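You operate a simulated robot arm through the tools that you are given. There is no shell and no other tool. Be economical: measure what you need, move in short steps, check, and stop when the job is done.

Carry out the task below with a simulated robot arm. There is one attempt and no reset: what you move stays moved.

Task
Zero the tally, pack the small green orange in the cell for its size, wrap it and tally it.
Fine: it lies on the grey rack; press 0 pcs once before packing; set it down gently, upright; press +1 once after wrapping.

The check looks at the end state, three seconds after you hand in, the way a careful person would. Anything else that was tipped, shoved, dropped, spilled or broken makes it a failure.

Robot
A 6-joint arm with a two-finger parallel gripper, fixed in place. Base frame: the origin is at the foot of the arm, x ahead of it, y to its left, z up; the work surface is at about z = 0. Units: m, degrees, N and s.
With the tool pointing down near the work surface it reaches from about 0.18 to 0.46 m from the base axis. Its first joint turns from -70.0 to 70.0 degrees. Payload 1.9 kg.
The TCP is the grasp point between the finger pads, 0.023 m short of the fingertips. In the tool frame z runs along the fingers and y along their closing line. Largest opening 0.094 m; finger width 0.038, thickness 0.01; the body of the gripper, 0.054 by 0.096 m, starts 0.039 m behind the TCP.
Orientation is that of the tool frame in the base frame, as a unit quaternion [w, x, y, z]. With the fingers straight down and closing along the base's y, the tool's x points along the base's -x, its y along +y and its z along -z.

Tools
- The arm moves only by the tool send_rows. Its argument "targets" is a list of rows, each a list of 7 numbers: the turn, a rotation vector about the tool's x, y, z in degrees, then the shift along the tool's x, y, z in m, then the opening, from 0 (shut) to 1 (fully open). In form: [[ax, ay, az, dx, dy, dz, hand], ...]. A call has 1 to 20 rows; each row is the pose to reach, as a shift and turn from the pose commanded when the call began, along the tool's axes at that moment. Each row takes 0.2 s and may step no farther than 0.05 m and 8.6 degrees from the row before; otherwise, or with a gripper value out of range, the whole call is refused. A pose out of reach is approached as far as the arm can. The call stops where the force on the tool passes 40 N (or 10 N more than at its start, if that is more) or the arm is blocked; 0.2 s more then pass. Each finger travels about 0.108 m/s and halts on what it meets, pressing with about 41 N; the grip force reading is that of the motor and also rises with nothing between the fingers. The clock runs only during rows and for 0.2 s after the last one: add rows that repeat a pose to give the fingers time. The reply holds the time, the measured pose of the TCP, the force on the tool along the base axes, the opening and the grip force, in the units named above and with some noise, with the torque about the TCP (base axes, N m) and any sound that the robot's microphone picked up.
- Cameras (640 x 400 px; columns grow to the right, rows downward): "scene" is fixed at [0.063, 0.305, 0.4319]; the picture's right is [-0.79, -0.61, 0.00], its down [-0.35, 0.46, -0.81] and it looks along [0.49, -0.65, -0.58] (base axes); focal length 214 px, centre (320, 200). "wrist" rides on the gripper at [0.086, 0.016, -0.074] in the tool frame; the picture's right is [-0.18, 0.98, 0.00], its down [-0.58, -0.11, -0.81] and it looks along [-0.79, -0.15, 0.59] (tool axes); focal length 243 px, centre (320, 200). There is no depth. A picture from a camera that has moved, and an enlarged one, comes with that camera's place and axes in the base frame and with its lens. The place of the scene camera against the robot may be out by one fixed shift of up to 0.018 m in any direction.
- snapshot(camera): a new picture of that camera. The clock stands still meanwhile.
- enlarge(camera, box): a new picture of the part [left, top, right, bottom] of that camera's present view, enlarged. The clock stands still meanwhile.
- job_done(): hands the job in; it is judged then, once.

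Go step by step. Nothing tells you positions but the pictures and the camera data: compare them with the known pose of the tool, close in by small moves and look again before you grip or let go. The budget is 120 turns and 84 pictures, counting those below and the enlarged ones. Unless the task says otherwise, let go and move clear before handing in, and close with one line.

The tools are called after "Call:" by a JSON object that holds its "name" and its "arguments". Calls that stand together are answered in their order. send_rows: Moves the arm, as the interface text tells. Its arguments: {"type":"object","properties":{"targets":{"type":"array","items":{"type":"array","items":{"type":"number"}}}},"required":["targets"]} The other tools are called the same way: snapshot (camera) takes a picture; enlarge (camera, box) takes an enlarged picture of a part of a camera's view; job_done () hands the job in.

At the start:

```text
time: 0.0
position: [0.248, -0.0853, 0.3343]
tcp_rot: [0.0, 0.0, 1.0, -0.001]
ft_force: [-0.3, -0.5, 0.3]
torque: [-0.04, -0.01, 0.02]
grip_width: 0.094
grip_force: 0.1
```

scene: 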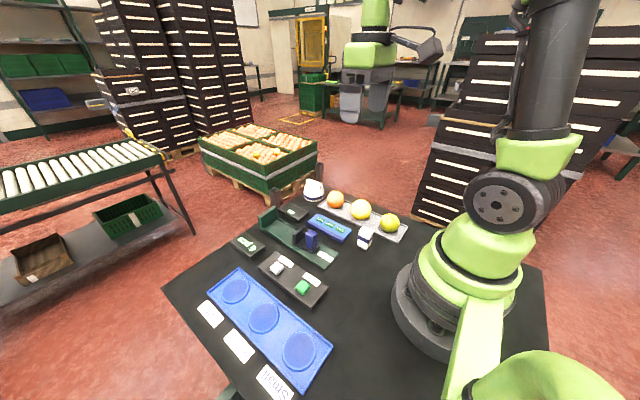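
wrist: 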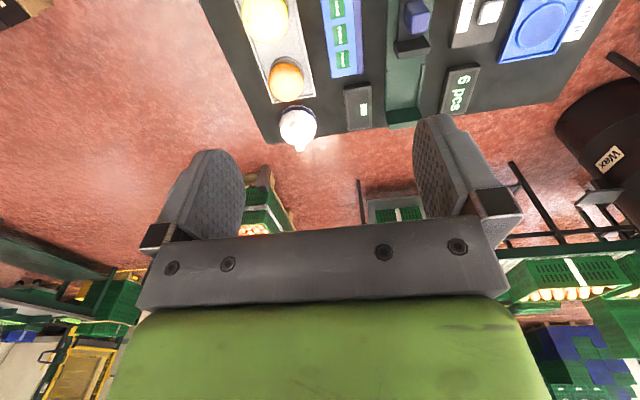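

I see a table with a blue tray (three cells), a button box, a grey rack with three fruits, and other fixtures. I'll enlarge the view to understand the details.

Call:
{"name": "enlarge", "arguments": {"camera": "scene", "box": [220, 170, 420, 295]}}

Call:
{"name": "enlarge", "arguments": {"camera": "scene", "box": [160, 240, 400, 400]}}

Call:
{"name": "enlarge", "arguments": {"camera": "wrist", "box": [200, 0, 640, 200]}}

```text
3.20 times, centred on (320, 232) of scene
camera zoom: at [0.063, 0.305, 0.4319], right [-0.79, -0.61, 0.0], down [-0.35, 0.46, -0.81], along [0.49, -0.65, -0.58], focal length 686 px, centre (320, 96)
```

zoom: 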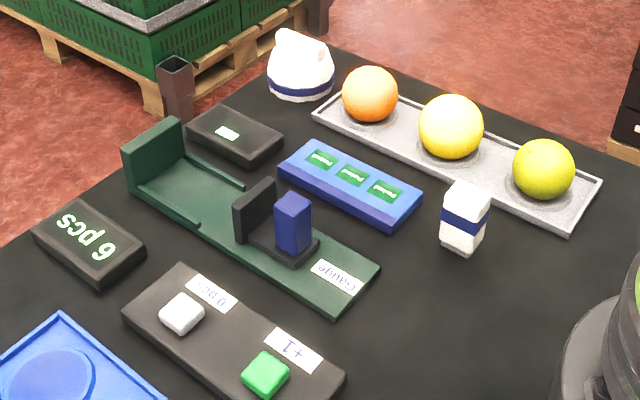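

```text
2.50 times, centred on (280, 320) of scene
camera zoom: at [0.063, 0.305, 0.4319], right [-0.79, -0.61, 0.0], down [-0.35, 0.46, -0.81], along [0.49, -0.65, -0.58], focal length 536 px, centre (420, -100)
```

zoom: 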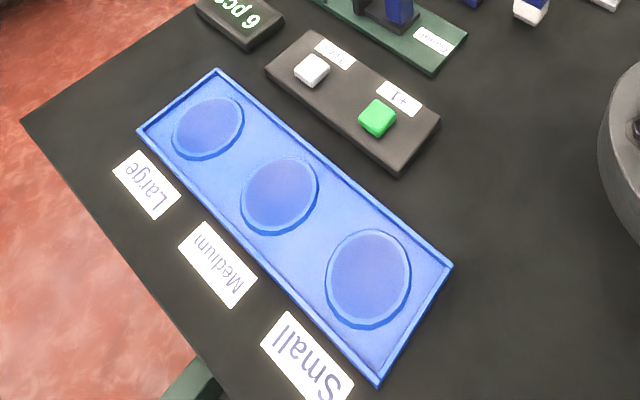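

```text
1.45 times, centred on (420, 100) of wrist
camera zoom: at [0.1609, -0.0691, 0.4097], right [0.18, 0.98, 0.0], down [0.58, -0.11, 0.81], along [0.79, -0.15, -0.59], focal length 353 px, centre (174, 346)
```

zoom: 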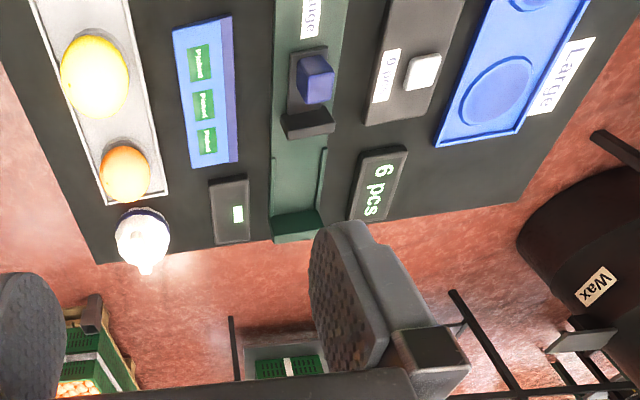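

The fruits, gauge, blue board, buttons and tray are roughly located. I'll tilt the wrist camera down for a clear look at the labels and parts.

Call:
{"name": "send_rows", "arguments": {"targets": [[0, 8, 0, 0, 0, 0, 1], [0, 16, 0, 0, 0, 0, 1], [0, 24, 0, 0, 0, 0, 1], [0, 32, 0, 0, 0, 0, 1], [0, 32, 0, 0, 0, 0, 1]]}}

Call:
{"name": "snapshot", "arguments": {"camera": "wrist"}}

```text
time: 1.2
position: [0.2478, -0.086, 0.3346]
tcp_rot: [-0.276, 0.0, 0.961, 0.0]
ft_force: [-0.3, 0.0, -0.8]
torque: [0.01, 0.0, 0.0]
grip_width: 0.094
grip_force: 0.1
```

```text
78 pictures are left
camera wrist: at [0.2136, -0.0694, 0.4441], right [0.16, 0.98, -0.1], down [0.92, -0.11, 0.37], along [0.36, -0.15, -0.92], focal length 243 px, centre (320, 200)
```

wrist: 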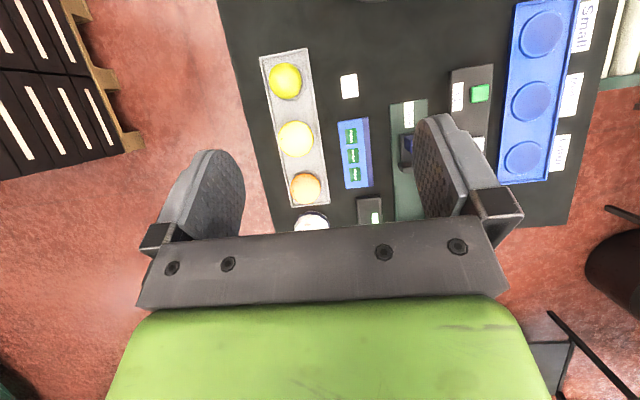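

Call:
{"name": "enlarge", "arguments": {"camera": "wrist", "box": [250, 40, 410, 140]}}

Call:
{"name": "enlarge", "arguments": {"camera": "wrist", "box": [320, 110, 480, 210]}}

Call:
{"name": "enlarge", "arguments": {"camera": "wrist", "box": [430, 0, 630, 125]}}

Call:
{"name": "enlarge", "arguments": {"camera": "scene", "box": [290, 170, 410, 245]}}

```text
4.00 times, centred on (330, 90) of wrist
camera zoom: at [0.2136, -0.0694, 0.4441], right [0.16, 0.98, -0.1], down [0.92, -0.11, 0.37], along [0.36, -0.15, -0.92], focal length 970 px, centre (280, 640)
```

zoom: 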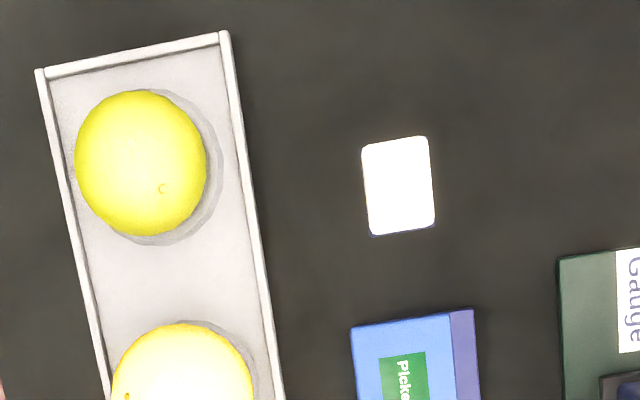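

```text
4.00 times, centred on (400, 160) of wrist
camera zoom: at [0.2136, -0.0694, 0.4441], right [0.16, 0.98, -0.1], down [0.92, -0.11, 0.37], along [0.36, -0.15, -0.92], focal length 970 px, centre (0, 360)
```

zoom: 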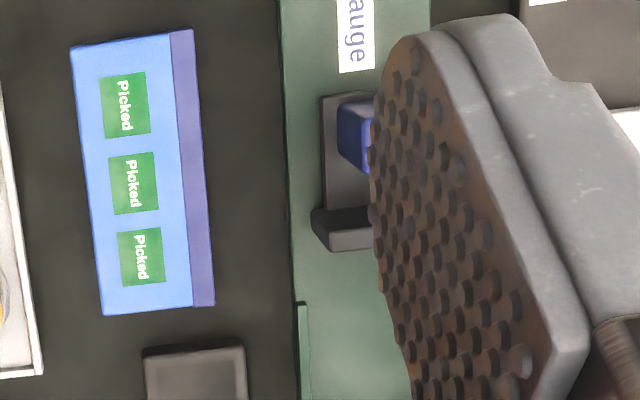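

```text
3.20 times, centred on (530, 62) of wrist
camera zoom: at [0.2136, -0.0694, 0.4441], right [0.16, 0.98, -0.1], down [0.92, -0.11, 0.37], along [0.36, -0.15, -0.92], focal length 776 px, centre (-352, 640)
```

zoom: 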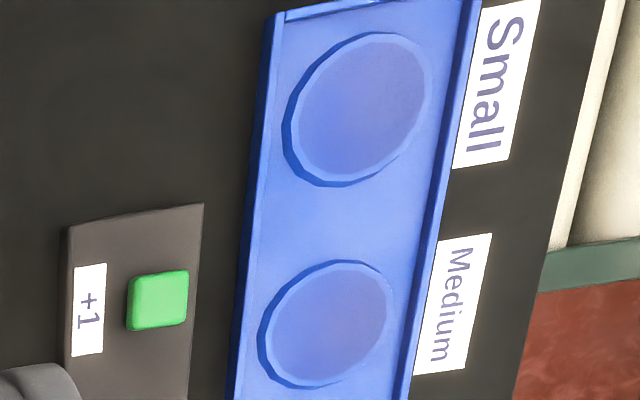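

```text
5.33 times, centred on (350, 208) of scene
camera zoom: at [0.063, 0.305, 0.4319], right [-0.79, -0.61, 0.0], down [-0.35, 0.46, -0.81], along [0.49, -0.65, -0.58], focal length 1144 px, centre (160, 160)
```

zoom: 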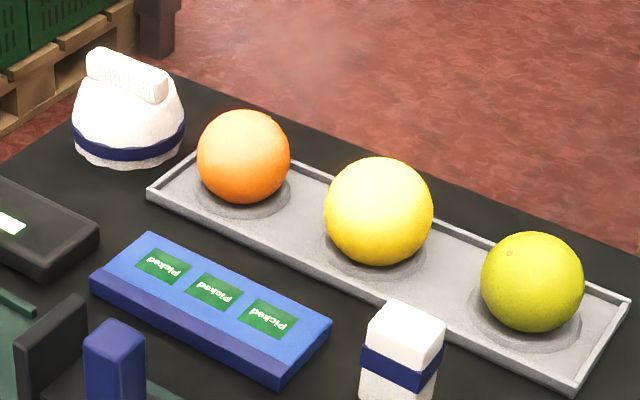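

The dome with a bar handle is the wrap, the rack holds the green orange nearest the base, and the Small cell is nearest the base on the tray. First I move above the white "0 pcs" button, with the fingers closed.

Call:
{"name": "send_rows", "arguments": {"targets": [[0, -6, 0, -0.019, 0.035, 0.0135, 0.8], [0, -12, 0, -0.0385, 0.07, 0.027, 0.5], [0, -18, 0, -0.058, 0.105, 0.0405, 0.2], [0, -24, 0, -0.077, 0.14, 0.054, 0], [0, -30, 0, -0.096, 0.175, 0.0675, 0], [0, -32, 0, -0.1155, 0.21, 0.081, 0], [0, -32, 0, -0.1155, 0.21, 0.081, 0]]}}

Call:
{"name": "snapshot", "arguments": {"camera": "wrist"}}

```text
time: 2.8
position: [0.3027, 0.1254, 0.2017]
tcp_rot: [0.0, 0.0, 1.0, -0.001]
ft_force: [1.0, 0.3, 0.5]
torque: [0.01, -0.03, 0.0]
grip_width: 0.0002
grip_force: 41.0
```

```text
73 pictures are left
camera wrist: at [0.2158, 0.1424, 0.2769], right [0.18, 0.98, 0.0], down [0.58, -0.11, 0.81], along [0.79, -0.15, -0.59], focal length 243 px, centre (320, 200)
```

wrist: 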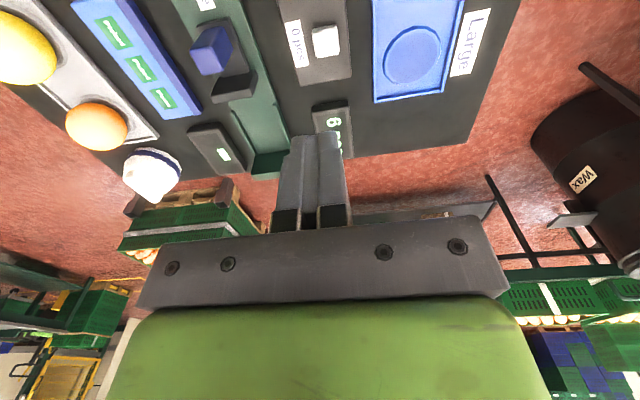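

The white button is at about (0.306, 0.131). I descend to get a closer look.

Call:
{"name": "send_rows", "arguments": {"targets": [[0, 0, 0, -0.003, 0.005, 0.045, 0], [0, 0, 0, -0.003, 0.005, 0.09, 0], [0, 0, 0, -0.003, 0.005, 0.115, 0], [0, 0, 0, -0.003, 0.005, 0.115, 0]]}}

Call:
{"name": "enlarge", "arguments": {"camera": "wrist", "box": [160, 0, 480, 200]}}

Call:
{"name": "enlarge", "arguments": {"camera": "scene", "box": [220, 200, 380, 300]}}

```text
time: 3.8
position: [0.3052, 0.1312, 0.0872]
tcp_rot: [0.0, 0.0, 1.0, 0.001]
ft_force: [0.7, 1.0, 0.2]
torque: [0.03, 0.0, 0.02]
grip_width: 0.0
grip_force: 40.7
```

```text
2.00 times, centred on (320, 100) of wrist
camera zoom: at [0.218, 0.1475, 0.1627], right [0.18, 0.98, 0.0], down [0.58, -0.11, 0.81], along [0.79, -0.15, -0.59], focal length 485 px, centre (320, 400)
```

zoom: 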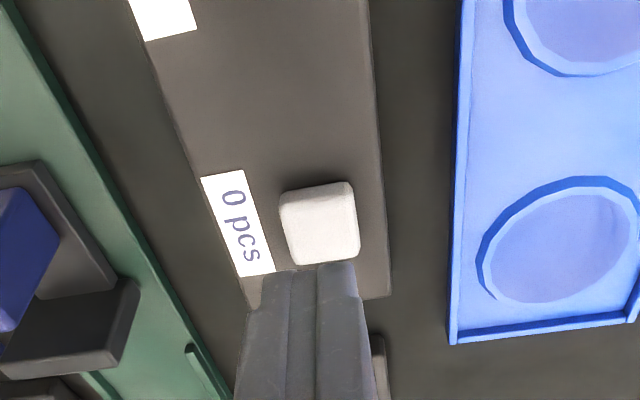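

```text
4.00 times, centred on (300, 250) of scene
camera zoom: at [0.063, 0.305, 0.4319], right [-0.79, -0.61, 0.0], down [-0.35, 0.46, -0.81], along [0.49, -0.65, -0.58], focal length 858 px, centre (400, 0)
```

zoom: 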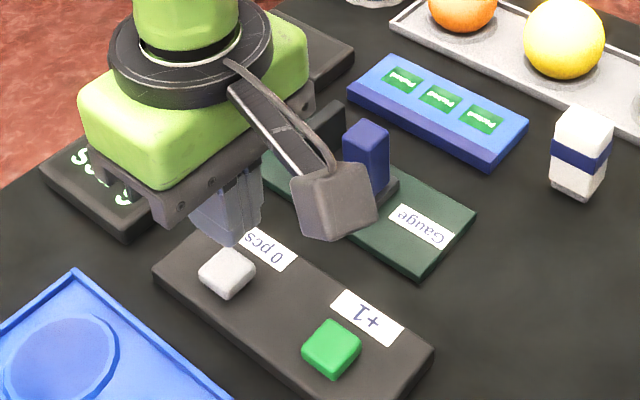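

The button is directly below the fingertips. I press in small steps.

Call:
{"name": "send_rows", "arguments": {"targets": [[0, 0, 0, 0, 0, 0.015, 0], [0, 0, 0, 0, 0, 0.02, 0], [0, 0, 0, 0, 0, 0.024, 0], [0, 0, 0, 0, 0, 0.028, 0], [0, 0, 0, 0, 0, 0.031, 0]]}}

Call:
{"name": "enlarge", "arguments": {"camera": "scene", "box": [220, 200, 380, 300]}}

```text
time: 5.0
position: [0.3062, 0.1307, 0.0581]
tcp_rot: [0.001, 0.001, 1.0, 0.001]
ft_force: [0.3, -0.1, 0.1]
torque: [-0.01, 0.0, -0.01]
grip_width: 0.0003
grip_force: 41.3
```

```text
4.00 times, centred on (300, 250) of scene
camera zoom: at [0.063, 0.305, 0.4319], right [-0.79, -0.61, 0.0], down [-0.35, 0.46, -0.81], along [0.49, -0.65, -0.58], focal length 858 px, centre (400, 0)
```

zoom: 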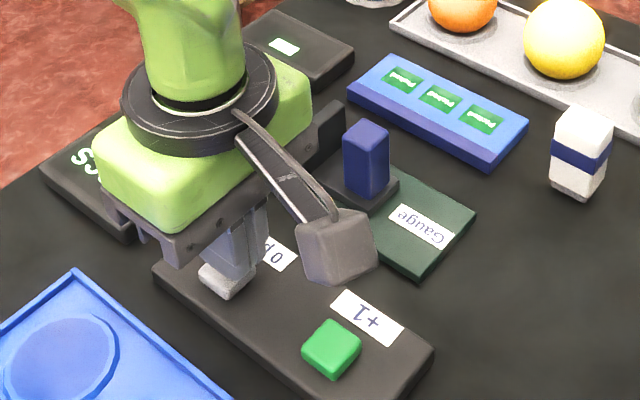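

The fingers are just above the button, so I continue down in 2 mm steps.

Call:
{"name": "send_rows", "arguments": {"targets": [[0, 0, 0, 0.002, 0, 0.002, 0], [0, 0, 0, 0.002, 0, 0.004, 0], [0, 0, 0, 0.002, 0, 0.006, 0], [0, 0, 0, 0.002, 0, 0.008, 0]]}}

```text
time: 6.0
position: [0.3035, 0.1288, 0.0498]
tcp_rot: [0.0, 0.001, 1.0, 0.0]
ft_force: [0.1, -0.8, 0.3]
torque: [0.01, 0.02, 0.02]
grip_width: 0.0
grip_force: 41.5
```

Call:
{"name": "send_rows", "arguments": {"targets": [[0, 0, 0, 0, 0.001, 0.002, 0], [0, 0, 0, 0, 0.001, 0.004, 0], [0, 0, 0, 0, 0.001, 0.005, 0]]}}

Call:
{"name": "enlarge", "arguments": {"camera": "scene", "box": [220, 200, 380, 300]}}

```text
time: 6.8
position: [0.3043, 0.1307, 0.0449]
tcp_rot: [0.001, 0.0, 1.0, 0.0]
ft_force: [0.7, 0.1, 1.8]
torque: [-0.01, 0.02, -0.02]
grip_width: 0.0
grip_force: 40.6
heard: click
```

```text
4.00 times, centred on (300, 250) of scene
camera zoom: at [0.063, 0.305, 0.4319], right [-0.79, -0.61, 0.0], down [-0.35, 0.46, -0.81], along [0.49, -0.65, -0.58], focal length 858 px, centre (400, 0)
```

zoom: 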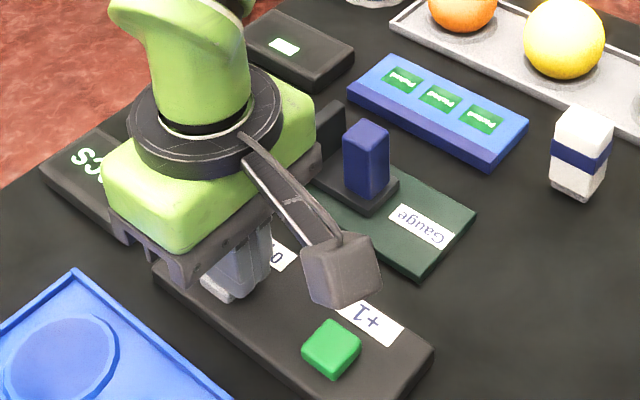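

A click was heard. I retreat straight up and check the display.

Call:
{"name": "send_rows", "arguments": {"targets": [[0, 0, 0, 0, 0, -0.04, 0], [0, 0, 0, 0, 0, -0.085, 0], [0, 0, 0, 0, 0, -0.13, 0], [0, 0, 0, 0, 0, -0.175, 0], [0, 0, 0, 0, 0, -0.205, 0], [0, 0, 0, 0, 0, -0.205, 0]]}}

Call:
{"name": "snapshot", "arguments": {"camera": "wrist"}}

Call:
{"name": "enlarge", "arguments": {"camera": "scene", "box": [220, 200, 380, 300]}}

```text
time: 8.2
position: [0.3038, 0.131, 0.2509]
tcp_rot: [0.0, 0.001, 1.0, 0.001]
ft_force: [-0.5, -0.1, 0.4]
torque: [0.01, 0.01, -0.01]
grip_width: 0.0001
grip_force: 41.1
```

```text
68 pictures are left
camera wrist: at [0.2171, 0.1467, 0.3262], right [0.18, 0.98, 0.0], down [0.58, -0.11, 0.81], along [0.79, -0.15, -0.59], focal length 243 px, centre (320, 200)
```

wrist: 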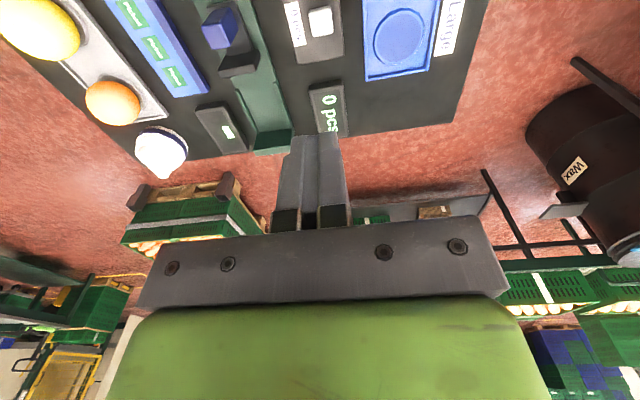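

```text
4.00 times, centred on (300, 250) of scene
camera zoom: at [0.063, 0.305, 0.4319], right [-0.79, -0.61, 0.0], down [-0.35, 0.46, -0.81], along [0.49, -0.65, -0.58], focal length 858 px, centre (400, 0)
```

zoom: 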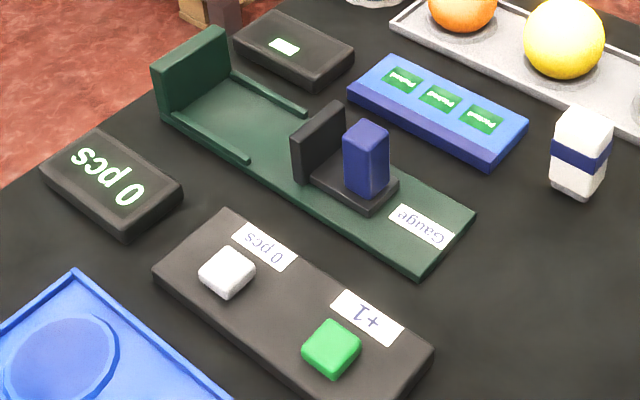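

The display now reads "0 pcs". Next I go above the green orange with the hand open.

Call:
{"name": "send_rows", "arguments": {"targets": [[0, 0, 0, 0.018, -0.041, 0.006, 0.1], [0, 0, 0, 0.036, -0.082, 0.012, 0.4], [0, 0, 0, 0.055, -0.123, 0.018, 0.7], [0, 0, 0, 0.073, -0.164, 0.024, 1], [0, 0, 0, 0.092, -0.205, 0.03, 1], [0, 0, 0, 0.111, -0.246, 0.04, 1], [0, 0, 0, 0.131, -0.287, 0.05, 1], [0, 0, 0, 0.131, -0.287, 0.05, 1]]}}

Call:
{"name": "snapshot", "arguments": {"camera": "wrist"}}

Call:
{"name": "enlarge", "arguments": {"camera": "scene", "box": [280, 140, 440, 240]}}

```text
time: 10.0
position: [0.1717, -0.1579, 0.199]
tcp_rot: [-0.001, 0.0, 1.0, 0.0]
ft_force: [-0.5, -0.7, -1.1]
torque: [-0.01, -0.02, -0.02]
grip_width: 0.0943
grip_force: 0.1
```

```text
66 pictures are left
camera wrist: at [0.0844, -0.1403, 0.2756], right [0.18, 0.98, 0.0], down [0.58, -0.11, 0.81], along [0.79, -0.15, -0.59], focal length 243 px, centre (320, 200)
```

wrist: 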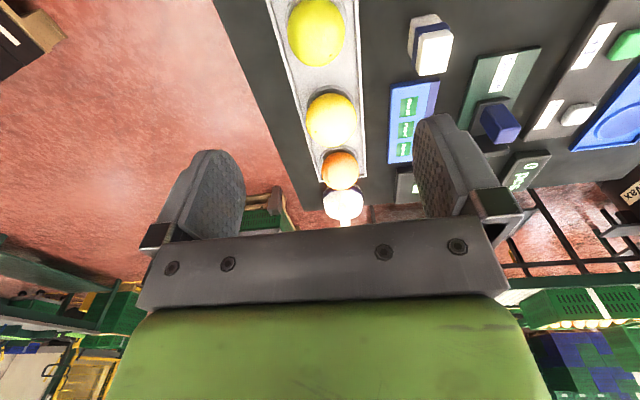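

```text
4.00 times, centred on (360, 190) of scene
camera zoom: at [0.063, 0.305, 0.4319], right [-0.79, -0.61, 0.0], down [-0.35, 0.46, -0.81], along [0.49, -0.65, -0.58], focal length 858 px, centre (160, 240)
```

zoom: 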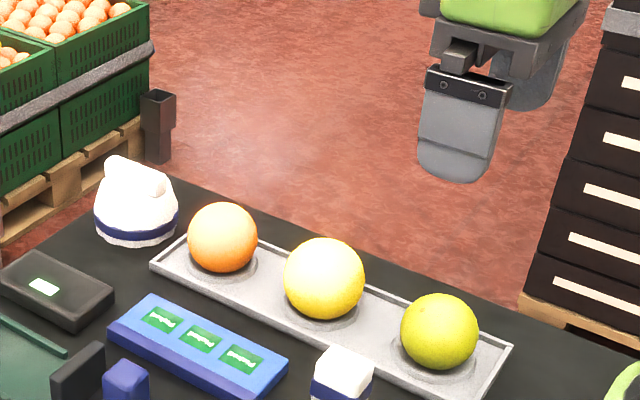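

The orange is at about (0.166, -0.159). I go down partway and check alignment.

Call:
{"name": "send_rows", "arguments": {"targets": [[0, 0, 0, 0.006, -0.001, 0.04, 1], [0, 0, 0, 0.006, -0.001, 0.08, 1], [0, 0, 0, 0.006, -0.001, 0.105, 1], [0, 0, 0, 0.006, -0.001, 0.105, 1]]}}

Call:
{"name": "snapshot", "arguments": {"camera": "wrist"}}

Call:
{"name": "enlarge", "arguments": {"camera": "scene", "box": [320, 160, 480, 260]}}

```text
time: 11.0
position: [0.1677, -0.1579, 0.0943]
tcp_rot: [0.0, 0.0, 1.0, 0.0]
ft_force: [0.3, 0.5, 0.0]
torque: [0.04, -0.01, 0.01]
grip_width: 0.0939
grip_force: 0.2
```

```text
64 pictures are left
camera wrist: at [0.0812, -0.1407, 0.1693], right [0.18, 0.98, 0.0], down [0.58, -0.11, 0.81], along [0.79, -0.15, -0.59], focal length 243 px, centre (320, 200)
```

wrist: 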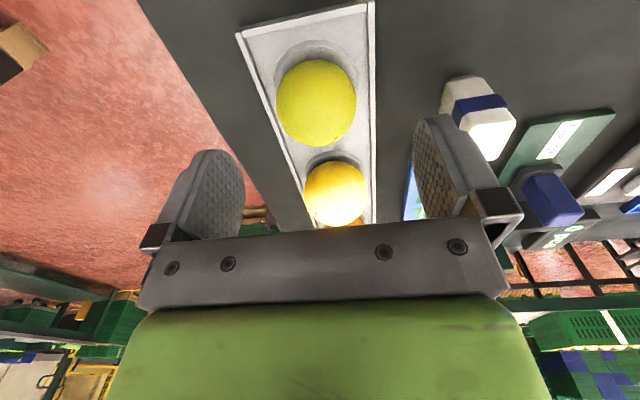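

```text
4.00 times, centred on (400, 210) of scene
camera zoom: at [0.063, 0.305, 0.4319], right [-0.79, -0.61, 0.0], down [-0.35, 0.46, -0.81], along [0.49, -0.65, -0.58], focal length 858 px, centre (0, 160)
```

zoom: 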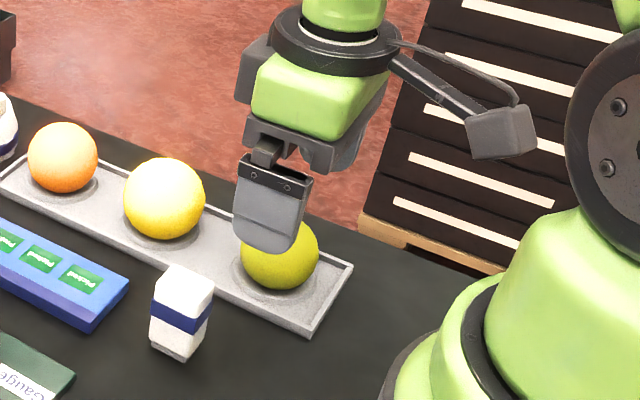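

The orange centre is at (0.164, -0.159). I lower to about z = 0.044, so the pads meet its equator while the tips stay above the rack edge.

Call:
{"name": "send_rows", "arguments": {"targets": [[0, 0, 0, 0.004, -0.001, 0.02, 1], [0, 0, 0, 0.004, -0.001, 0.04, 1], [0, 0, 0, 0.004, -0.001, 0.05, 1], [0, 0, 0, 0.004, -0.001, 0.05, 1]]}}

Call:
{"name": "snapshot", "arguments": {"camera": "wrist"}}

Call:
{"name": "enlarge", "arguments": {"camera": "scene", "box": [320, 160, 480, 260]}}

```text
time: 12.0
position: [0.1618, -0.1576, 0.0457]
tcp_rot: [0.0, 0.0, 1.0, 0.0]
ft_force: [0.5, -0.1, 0.2]
torque: [0.01, 0.01, 0.0]
grip_width: 0.0939
grip_force: 0.1
```

```text
62 pictures are left
camera wrist: at [0.0759, -0.1412, 0.1197], right [0.18, 0.98, 0.0], down [0.58, -0.11, 0.81], along [0.79, -0.15, -0.59], focal length 243 px, centre (320, 200)
```

wrist: 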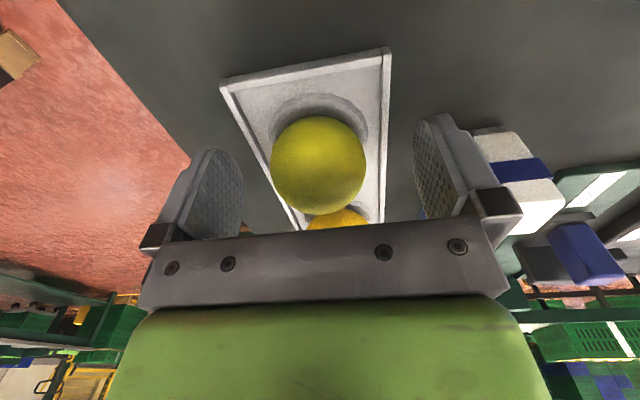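

```text
4.00 times, centred on (400, 210) of scene
camera zoom: at [0.063, 0.305, 0.4319], right [-0.79, -0.61, 0.0], down [-0.35, 0.46, -0.81], along [0.49, -0.65, -0.58], focal length 858 px, centre (0, 160)
```

zoom: 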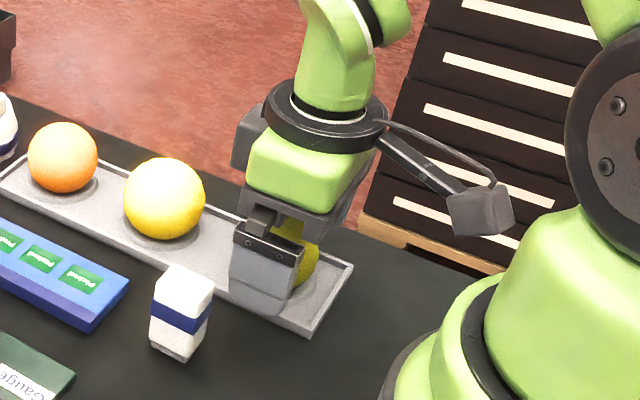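

My estimate is now (0.166, -0.159, 0.030). I nudge x, lower a bit, then close the fingers.

Call:
{"name": "send_rows", "arguments": {"targets": [[0, 0, 0, -0.004, -0.001, 0.004, 1], [0, 0, 0, -0.004, -0.001, 0.007, 0.9], [0, 0, 0, -0.004, -0.001, 0.007, 0.75], [0, 0, 0, -0.004, -0.001, 0.007, 0.6], [0, 0, 0, -0.004, -0.001, 0.007, 0.5], [0, 0, 0, -0.004, -0.001, 0.007, 0.4], [0, 0, 0, -0.004, -0.001, 0.007, 0.4]]}}

Call:
{"name": "snapshot", "arguments": {"camera": "wrist"}}

```text
time: 13.6
position: [0.1658, -0.1597, 0.0386]
tcp_rot: [0.001, 0.0, 1.0, 0.001]
ft_force: [0.9, 0.4, 0.8]
torque: [0.05, 0.05, 0.0]
grip_width: 0.0505
grip_force: 40.6
```

```text
60 pictures are left
camera wrist: at [0.0796, -0.1423, 0.1139], right [0.18, 0.98, 0.0], down [0.58, -0.11, 0.81], along [0.79, -0.15, -0.59], focal length 243 px, centre (320, 200)
```

wrist: 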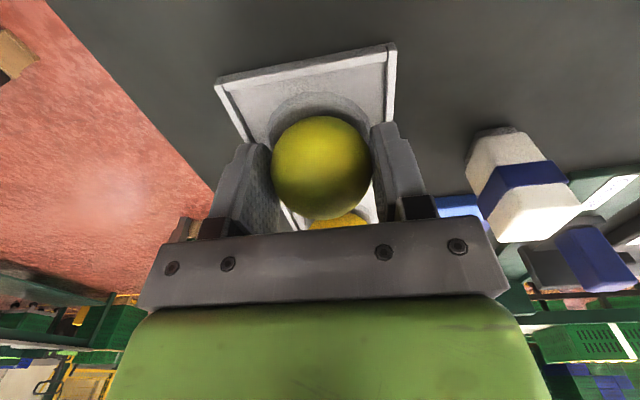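

The orange is held (width 50 mm). I lift straight up.

Call:
{"name": "send_rows", "arguments": {"targets": [[0, 0, 0, 0, 0, -0.02, 0.4], [0, 0, 0, 0, 0, -0.05, 0.4], [0, 0, 0, 0, 0, -0.09, 0.4], [0, 0, 0, 0, 0, -0.13, 0.4], [0, 0, 0, 0, 0, -0.16, 0.4], [0, 0, 0, 0, 0, -0.16, 0.4]]}}

Call:
{"name": "snapshot", "arguments": {"camera": "wrist"}}

```text
time: 15.0
position: [0.1675, -0.16, 0.2003]
tcp_rot: [0.0, 0.0, 1.0, 0.0]
ft_force: [0.3, -0.3, -1.2]
torque: [-0.02, -0.01, 0.01]
grip_width: 0.0504
grip_force: 41.7
```

```text
59 pictures are left
camera wrist: at [0.081, -0.1442, 0.2745], right [0.18, 0.98, 0.0], down [0.58, -0.11, 0.81], along [0.79, -0.15, -0.59], focal length 243 px, centre (320, 200)
```

wrist: 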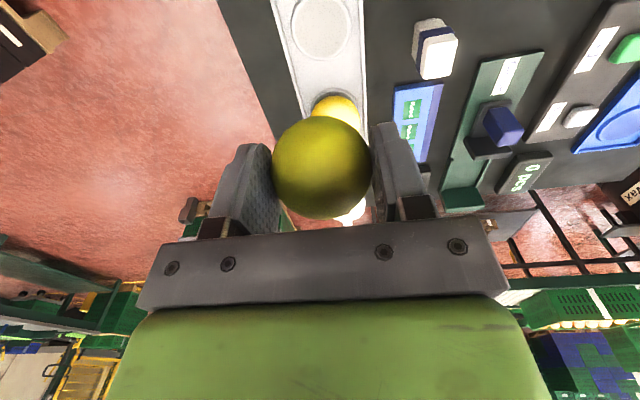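

The orange is firmly held. I carry it over to the Small cell, arcing around the base.

Call:
{"name": "send_rows", "arguments": {"targets": [[0, 0, 0, -0.03, -0.0, 0, 0.4], [0, 0, 0, -0.055, 0.035, 0, 0.4], [0, 0, 0, -0.07, 0.075, 0, 0.4], [0, 0, 0, -0.075, 0.12, 0, 0.4], [0, 0, 0, -0.075, 0.165, 0, 0.4], [0, 0, 0, -0.075, 0.21, 0, 0.4], [0, 0, 0, -0.065, 0.255, 0, 0.4], [0, 0, 0, -0.05, 0.295, 0, 0.4], [0, 0, 0, -0.03, 0.335, 0, 0.4], [0, 0, 0, -0.006, 0.374, 0, 0.4], [0, 0, 0, -0.006, 0.374, 0, 0.4]]}}

Call:
{"name": "snapshot", "arguments": {"camera": "wrist"}}

Call:
{"name": "snapshot", "arguments": {"camera": "scene"}}

```text
time: 17.4
position: [0.1708, 0.2138, 0.2004]
tcp_rot: [0.0, 0.0, 1.0, 0.0]
ft_force: [0.0, 0.1, -0.9]
torque: [0.04, -0.01, 0.0]
grip_width: 0.0503
grip_force: 41.2
```

```text
58 pictures are left
camera wrist: at [0.0838, 0.2316, 0.2746], right [0.18, 0.98, 0.0], down [0.58, -0.11, 0.81], along [0.79, -0.15, -0.59], focal length 243 px, centre (320, 200)
```

wrist: 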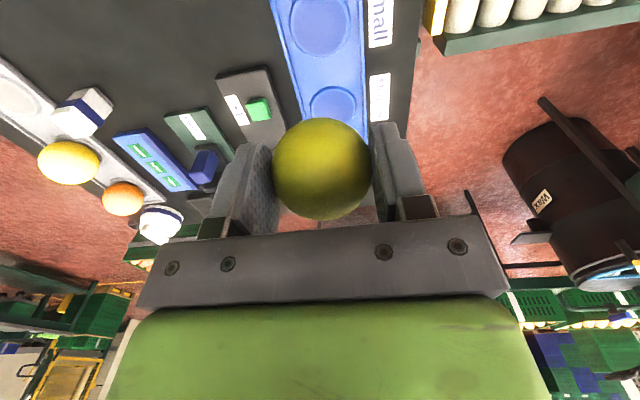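

```text
57 pictures are left
```

scene: 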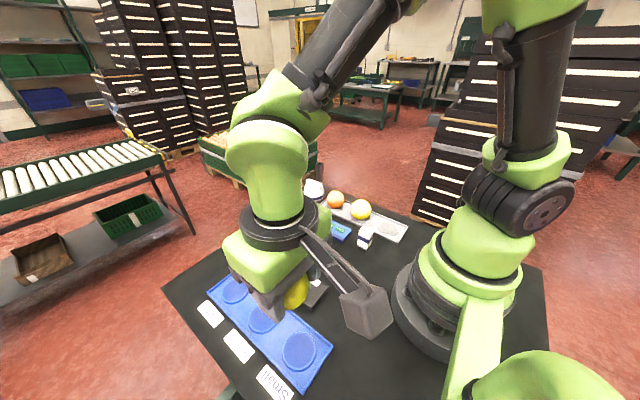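

The cell centre is at about (0.169, 0.215). I descend partway and check again.

Call:
{"name": "send_rows", "arguments": {"targets": [[0, 0, 0, 0.001, 0.001, 0.04, 0.4], [0, 0, 0, 0.001, 0.001, 0.08, 0.4], [0, 0, 0, 0.001, 0.001, 0.11, 0.4], [0, 0, 0, 0.001, 0.001, 0.11, 0.4]]}}

Call:
{"name": "snapshot", "arguments": {"camera": "wrist"}}

Call:
{"name": "enlarge", "arguments": {"camera": "scene", "box": [180, 260, 404, 400]}}

```text
time: 18.4
position: [0.1721, 0.2157, 0.0884]
tcp_rot: [0.001, 0.001, 1.0, 0.0]
ft_force: [0.6, -0.5, -0.6]
torque: [-0.03, 0.01, -0.03]
grip_width: 0.0503
grip_force: 41.1
```

```text
56 pictures are left
camera wrist: at [0.0855, 0.2322, 0.1631], right [0.19, 0.98, 0.0], down [0.58, -0.11, 0.81], along [0.79, -0.15, -0.59], focal length 243 px, centre (320, 200)
```

wrist: 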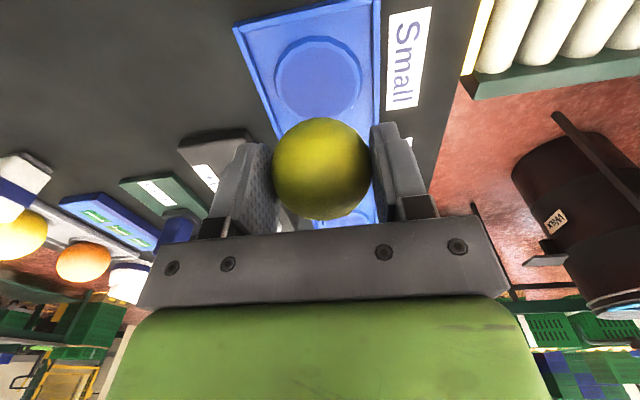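

```text
2.86 times, centred on (292, 330) of scene
camera zoom: at [0.063, 0.305, 0.4319], right [-0.79, -0.61, 0.0], down [-0.35, 0.46, -0.81], along [0.49, -0.65, -0.58], focal length 613 px, centre (400, -171)
```

zoom: 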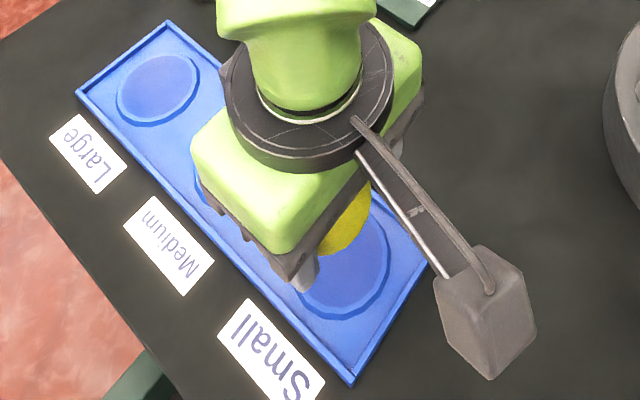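

The cell centre works out at (0.166, 0.2155). I correct x and lower further.

Call:
{"name": "send_rows", "arguments": {"targets": [[0, 0, 0, 0.005, 0, 0.015, 0.4], [0, 0, 0, 0.005, 0, 0.03, 0.4], [0, 0, 0, 0.005, 0, 0.036, 0.4], [0, 0, 0, 0.005, 0, 0.036, 0.4]]}}

Call:
{"name": "snapshot", "arguments": {"camera": "wrist"}}

Call:
{"name": "enlarge", "arguments": {"camera": "scene", "box": [180, 260, 404, 400]}}

```text
time: 19.4
position: [0.1667, 0.2159, 0.0533]
tcp_rot: [0.0, 0.0, 1.0, 0.001]
ft_force: [0.1, 0.1, -0.3]
torque: [0.03, -0.02, 0.05]
grip_width: 0.0504
grip_force: 40.4
```

```text
54 pictures are left
camera wrist: at [0.0805, 0.232, 0.1274], right [0.18, 0.98, 0.0], down [0.58, -0.11, 0.81], along [0.79, -0.15, -0.59], focal length 243 px, centre (320, 200)
```

wrist: 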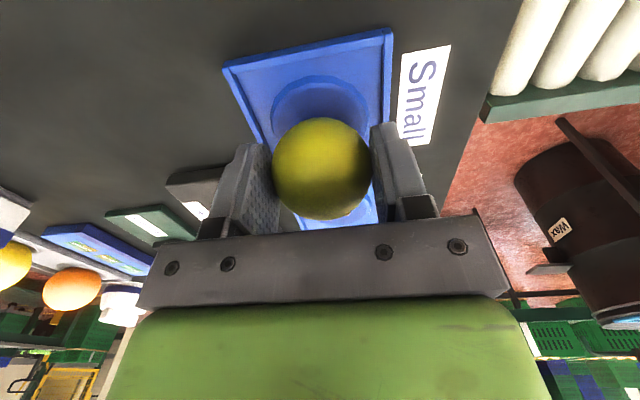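

```text
2.86 times, centred on (292, 330) of scene
camera zoom: at [0.063, 0.305, 0.4319], right [-0.79, -0.61, 0.0], down [-0.35, 0.46, -0.81], along [0.49, -0.65, -0.58], focal length 613 px, centre (400, -171)
```

zoom: 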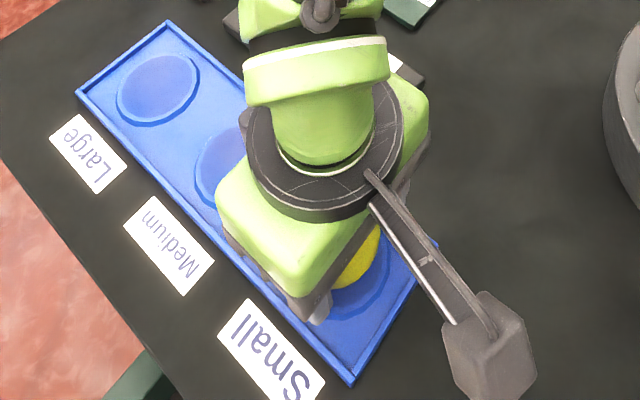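

It's aligned over the cell. I lower gently, watching the force.

Call:
{"name": "send_rows", "arguments": {"targets": [[0, 0, 0, 0, 0, 0.004, 0.4], [0, 0, 0, 0, 0, 0.008, 0.4], [0, 0, 0, 0, 0, 0.01, 0.4], [0, 0, 0, 0, 0, 0.011, 0.4], [0, 0, 0, 0, 0, 0.012, 0.4]]}}

```text
time: 20.6
position: [0.1665, 0.2157, 0.0404]
tcp_rot: [0.0, 0.0, 1.0, 0.0]
ft_force: [0.1, 1.1, 0.3]
torque: [0.03, -0.02, 0.0]
grip_width: 0.0502
grip_force: 40.8
```

Call:
{"name": "send_rows", "arguments": {"targets": [[0, 0, 0, 0, 0, 0.001, 0.4], [0, 0, 0, 0, 0, 0.002, 0.4]]}}

Call:
{"name": "snapshot", "arguments": {"camera": "wrist"}}

```text
time: 21.2
position: [0.1662, 0.2149, 0.0387]
tcp_rot: [0.0, 0.0, 1.0, 0.0]
ft_force: [0.1, -3.1, 15.1]
torque: [-0.04, -0.03, 0.02]
grip_width: 0.0501
grip_force: 41.2
```

```text
52 pictures are left
camera wrist: at [0.0796, 0.2317, 0.1138], right [0.18, 0.98, 0.0], down [0.58, -0.11, 0.81], along [0.79, -0.15, -0.59], focal length 243 px, centre (320, 200)
```

wrist: 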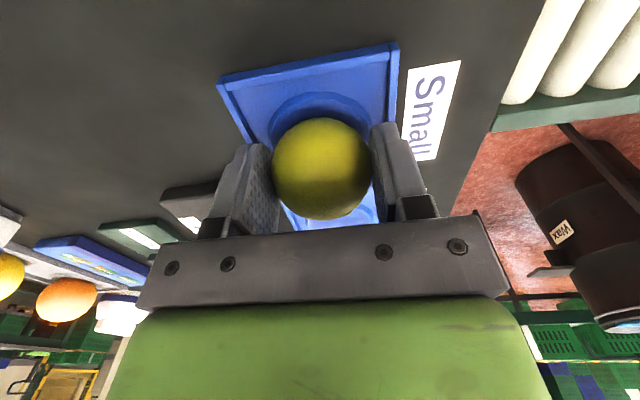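

Contact was felt. I ease back 1 mm and open gently just wide enough to release.

Call:
{"name": "send_rows", "arguments": {"targets": [[0, 0, 0, 0, 0, -0.001, 0.4], [0, 0, 0, 0, 0, -0.001, 0.55], [0, 0, 0, 0, 0, -0.001, 0.65], [0, 0, 0, 0, 0, -0.001, 0.75], [0, 0, 0, 0, 0, -0.001, 0.75], [0, 0, 0, 0, 0, -0.001, 0.75]]}}

Call:
{"name": "snapshot", "arguments": {"camera": "wrist"}}

```text
time: 22.6
position: [0.1667, 0.2142, 0.0406]
tcp_rot: [0.0, 0.0, 1.0, 0.0]
ft_force: [-1.0, -0.5, 0.3]
torque: [0.02, 0.0, 0.02]
grip_width: 0.0704
grip_force: 0.1
```

```text
51 pictures are left
camera wrist: at [0.0796, 0.2316, 0.1148], right [0.18, 0.98, 0.0], down [0.58, -0.11, 0.81], along [0.79, -0.15, -0.59], focal length 243 px, centre (320, 200)
```

wrist: 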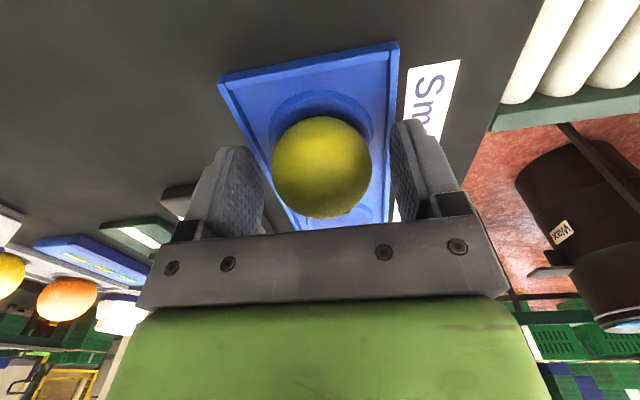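

The orange rests steady in the cell. I rise straight up and look.

Call:
{"name": "send_rows", "arguments": {"targets": [[0, 0, 0, 0, 0, -0.02, 0.75], [0, 0, 0, 0, 0, -0.06, 0.75], [0, 0, 0, 0, 0, -0.105, 0.75], [0, 0, 0, 0, 0, -0.15, 0.75], [0, 0, 0, 0, 0, -0.19, 0.75], [0, 0, 0, 0, 0, -0.19, 0.75]]}}

Call:
{"name": "snapshot", "arguments": {"camera": "wrist"}}

Call:
{"name": "enlarge", "arguments": {"camera": "scene", "box": [180, 260, 404, 400]}}

```text
time: 24.0
position: [0.1661, 0.217, 0.2323]
tcp_rot: [0.001, 0.0, 1.0, 0.0]
ft_force: [-0.1, 0.5, 0.2]
torque: [-0.03, -0.03, 0.03]
grip_width: 0.0706
grip_force: 0.0
```

```text
50 pictures are left
camera wrist: at [0.0794, 0.2333, 0.307], right [0.18, 0.98, 0.0], down [0.58, -0.11, 0.81], along [0.79, -0.15, -0.59], focal length 243 px, centre (320, 200)
```

wrist: 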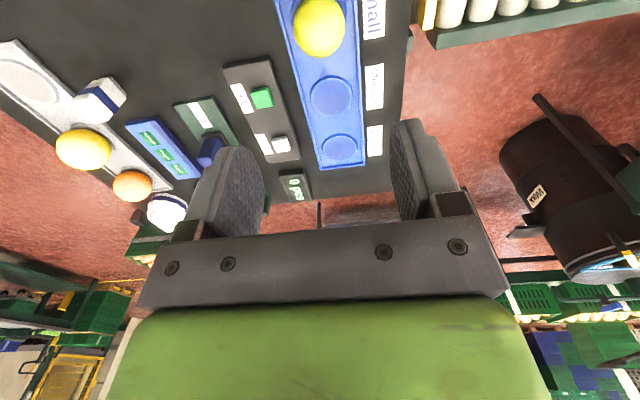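

```text
2.86 times, centred on (292, 330) of scene
camera zoom: at [0.063, 0.305, 0.4319], right [-0.79, -0.61, 0.0], down [-0.35, 0.46, -0.81], along [0.49, -0.65, -0.58], focal length 613 px, centre (400, -171)
```

zoom: 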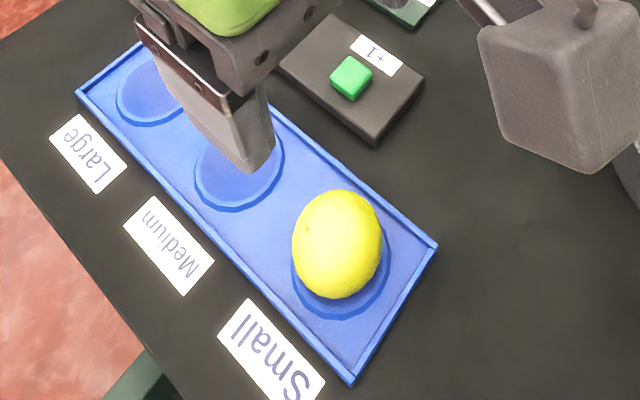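

The orange is in the Small cell. Now I go look at the wrap dome with its bar handle.

Call:
{"name": "send_rows", "arguments": {"targets": [[0, 0, 0, -0.02, -0.037, -0.01, 0.75], [0, 0, 0, -0.04, -0.074, -0.02, 0.75], [0, 0, 0, -0.06, -0.111, -0.02, 0.75], [0, 0, 0, -0.08, -0.148, -0.02, 0.75], [0, 0, 0, -0.1, -0.185, -0.02, 0.75], [0, 0, 0, -0.12, -0.222, -0.02, 0.75], [0, 0, 0, -0.14, -0.26, -0.02, 0.75], [0, 0, 0, -0.16, -0.297, -0.02, 0.75], [0, 0, 0, -0.18, -0.334, -0.02, 0.75], [0, 0, 0, -0.204, -0.372, -0.02, 0.75], [0, 0, 0, -0.204, -0.372, -0.02, 0.75]]}}

Call:
{"name": "snapshot", "arguments": {"camera": "wrist"}}

Call:
{"name": "enlarge", "arguments": {"camera": "scene", "box": [260, 140, 420, 240]}}

```text
time: 26.4
position: [0.3671, -0.1563, 0.2483]
tcp_rot: [0.0, -0.001, 1.0, 0.0]
ft_force: [-0.4, -0.3, 0.7]
torque: [-0.01, 0.0, 0.03]
grip_width: 0.0706
grip_force: 0.0
```

```text
48 pictures are left
camera wrist: at [0.2806, -0.1396, 0.3232], right [0.18, 0.98, 0.0], down [0.58, -0.11, 0.81], along [0.79, -0.15, -0.59], focal length 243 px, centre (320, 200)
```

wrist: 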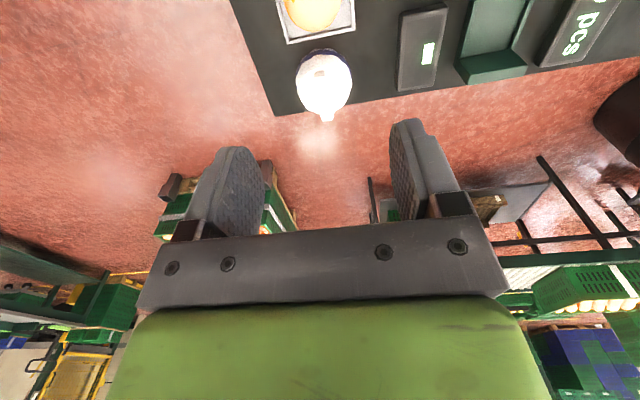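

```text
4.00 times, centred on (340, 190) of scene
camera zoom: at [0.063, 0.305, 0.4319], right [-0.79, -0.61, 0.0], down [-0.35, 0.46, -0.81], along [0.49, -0.65, -0.58], focal length 858 px, centre (240, 240)
```

zoom: 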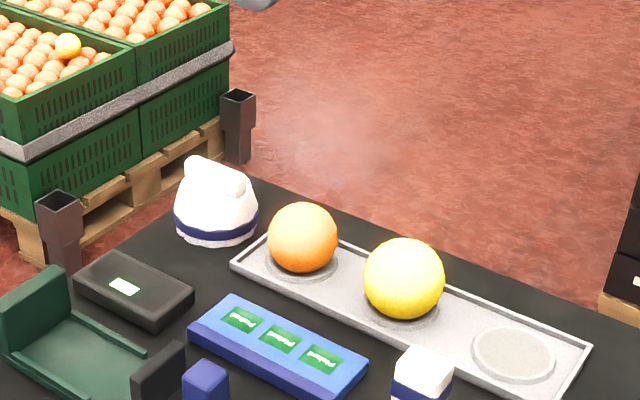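

Call:
{"name": "enlarge", "arguments": {"camera": "wrist", "box": [250, 20, 410, 120]}}

Call:
{"name": "enlarge", "arguments": {"camera": "scene", "box": [294, 170, 342, 200]}}

```text
4.00 times, centred on (330, 70) of wrist
camera zoom: at [0.2806, -0.1396, 0.3232], right [0.18, 0.98, 0.0], down [0.58, -0.11, 0.81], along [0.79, -0.15, -0.59], focal length 970 px, centre (280, 720)
```

zoom: 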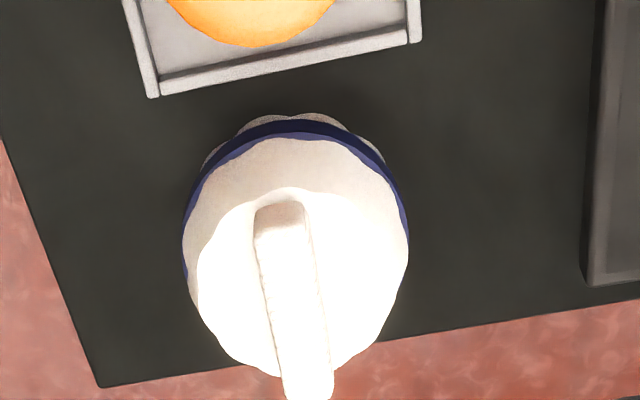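

```text
13.33 times, centred on (318, 185) of scene
camera zoom: at [0.063, 0.305, 0.4319], right [-0.79, -0.61, 0.0], down [-0.35, 0.46, -0.81], along [0.49, -0.65, -0.58], focal length 2860 px, centre (347, 400)
```

zoom: 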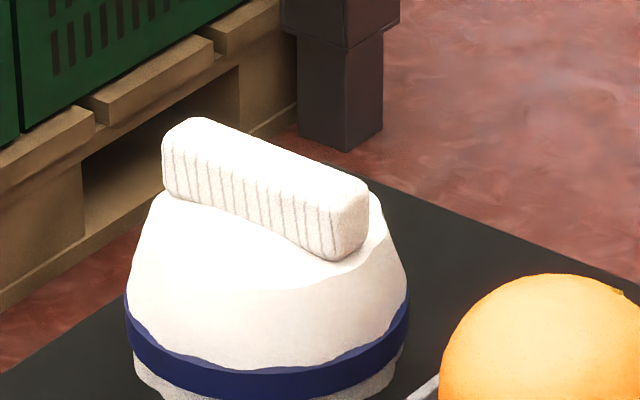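

The wrap's bar runs along x, so the current finger orientation suits it. I estimate it at about (0.435, -0.163) and move closer to refine.

Call:
{"name": "send_rows", "arguments": {"targets": [[0, 0, 0, -0.018, -0.002, 0.033, 0.75], [0, 0, 0, -0.036, -0.004, 0.066, 0.75], [0, 0, 0, -0.053, -0.006, 0.1, 0.75], [0, 0, 0, -0.053, -0.006, 0.1, 0.75]]}}

Call:
{"name": "snapshot", "arguments": {"camera": "wrist"}}

Call:
{"name": "enlarge", "arguments": {"camera": "scene", "box": [264, 140, 392, 220]}}

```text
time: 27.4
position: [0.4234, -0.1595, 0.15]
tcp_rot: [0.0, 0.0, 1.0, 0.0]
ft_force: [0.5, 0.2, 0.2]
torque: [0.0, -0.04, 0.02]
grip_width: 0.0706
grip_force: 0.1
```

```text
44 pictures are left
camera wrist: at [0.3367, -0.1432, 0.2251], right [0.18, 0.98, 0.0], down [0.58, -0.11, 0.81], along [0.79, -0.15, -0.59], focal length 243 px, centre (320, 200)
```

wrist: 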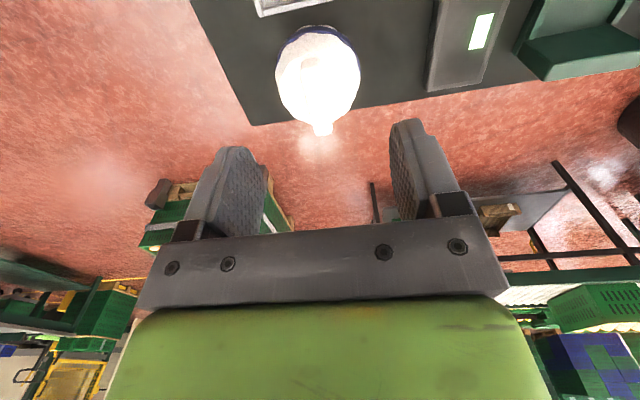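

```text
5.00 times, centred on (328, 180) of scene
camera zoom: at [0.063, 0.305, 0.4319], right [-0.79, -0.61, 0.0], down [-0.35, 0.46, -0.81], along [0.49, -0.65, -0.58], focal length 1072 px, centre (280, 300)
```

zoom: 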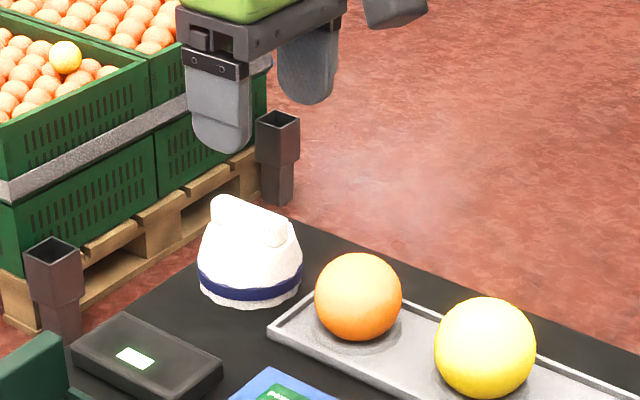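

Call:
{"name": "enlarge", "arguments": {"camera": "wrist", "box": [256, 10, 400, 150]}}

```text
2.86 times, centred on (328, 80) of wrist
camera zoom: at [0.3367, -0.1432, 0.2251], right [0.18, 0.98, 0.0], down [0.58, -0.11, 0.81], along [0.79, -0.15, -0.59], focal length 693 px, centre (297, 543)
```

zoom: 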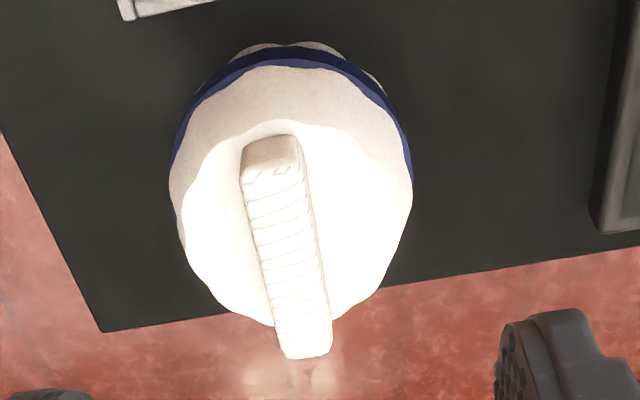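

The bar centre is at about (0.441, -0.165), with its top near z = 0.055. I approach to z = 0.09 and check.

Call:
{"name": "send_rows", "arguments": {"targets": [[0, 0, 0, -0.009, -0.003, 0.03, 0.6], [0, 0, 0, -0.018, -0.006, 0.06, 0.5], [0, 0, 0, -0.018, -0.006, 0.06, 0.5]]}}

Call:
{"name": "snapshot", "arguments": {"camera": "wrist"}}

Call:
{"name": "enlarge", "arguments": {"camera": "scene", "box": [280, 160, 360, 210]}}

```text
time: 28.2
position: [0.4327, -0.1613, 0.0896]
tcp_rot: [0.0, 0.0, 1.0, 0.0]
ft_force: [-0.1, 0.1, -0.3]
torque: [0.01, -0.01, 0.0]
grip_width: 0.047
grip_force: 0.0
out of reach, approached as far as the arm can: row 2, 3
```

```text
41 pictures are left
camera wrist: at [0.3465, -0.1443, 0.1653], right [0.18, 0.98, 0.0], down [0.58, -0.11, 0.81], along [0.79, -0.15, -0.59], focal length 243 px, centre (320, 200)
```

wrist: 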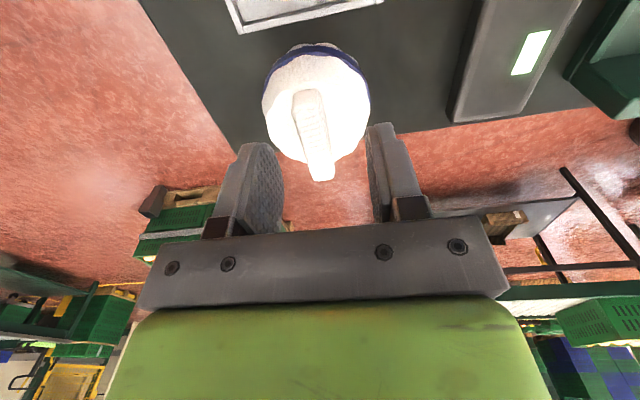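

```text
8.00 times, centred on (320, 185) of scene
camera zoom: at [0.063, 0.305, 0.4319], right [-0.79, -0.61, 0.0], down [-0.35, 0.46, -0.81], along [0.49, -0.65, -0.58], focal length 1716 px, centre (320, 320)
```

zoom: 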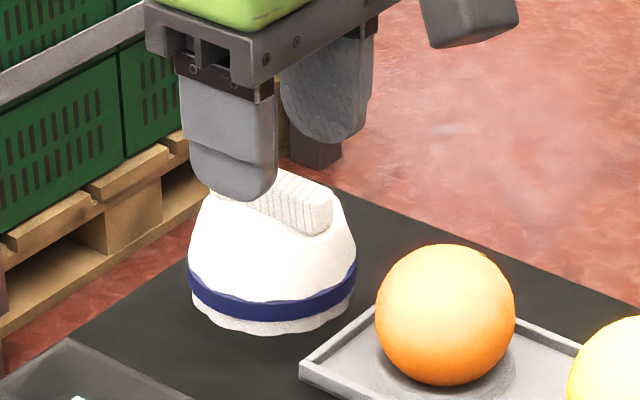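

The reach limit is about 0.46 m. Gripping the bar slightly inboard (x ≈ 0.43) still covers most of it, so I back off a bit in x and descend.

Call:
{"name": "send_rows", "arguments": {"targets": [[0, 0, 0, 0.01, 0.002, 0.005, 0.5], [0, 0, 0, 0.01, 0.002, 0.012, 0.5], [0, 0, 0, 0.01, 0.002, 0.012, 0.5]]}}

```text
time: 29.0
position: [0.43, -0.1621, 0.0779]
tcp_rot: [-0.001, 0.0, 1.0, 0.0]
ft_force: [-0.3, -0.1, -0.3]
torque: [0.02, -0.02, -0.05]
grip_width: 0.0471
grip_force: 0.0
out of reach, approached as far as the arm can: row 1, 2, 3
```

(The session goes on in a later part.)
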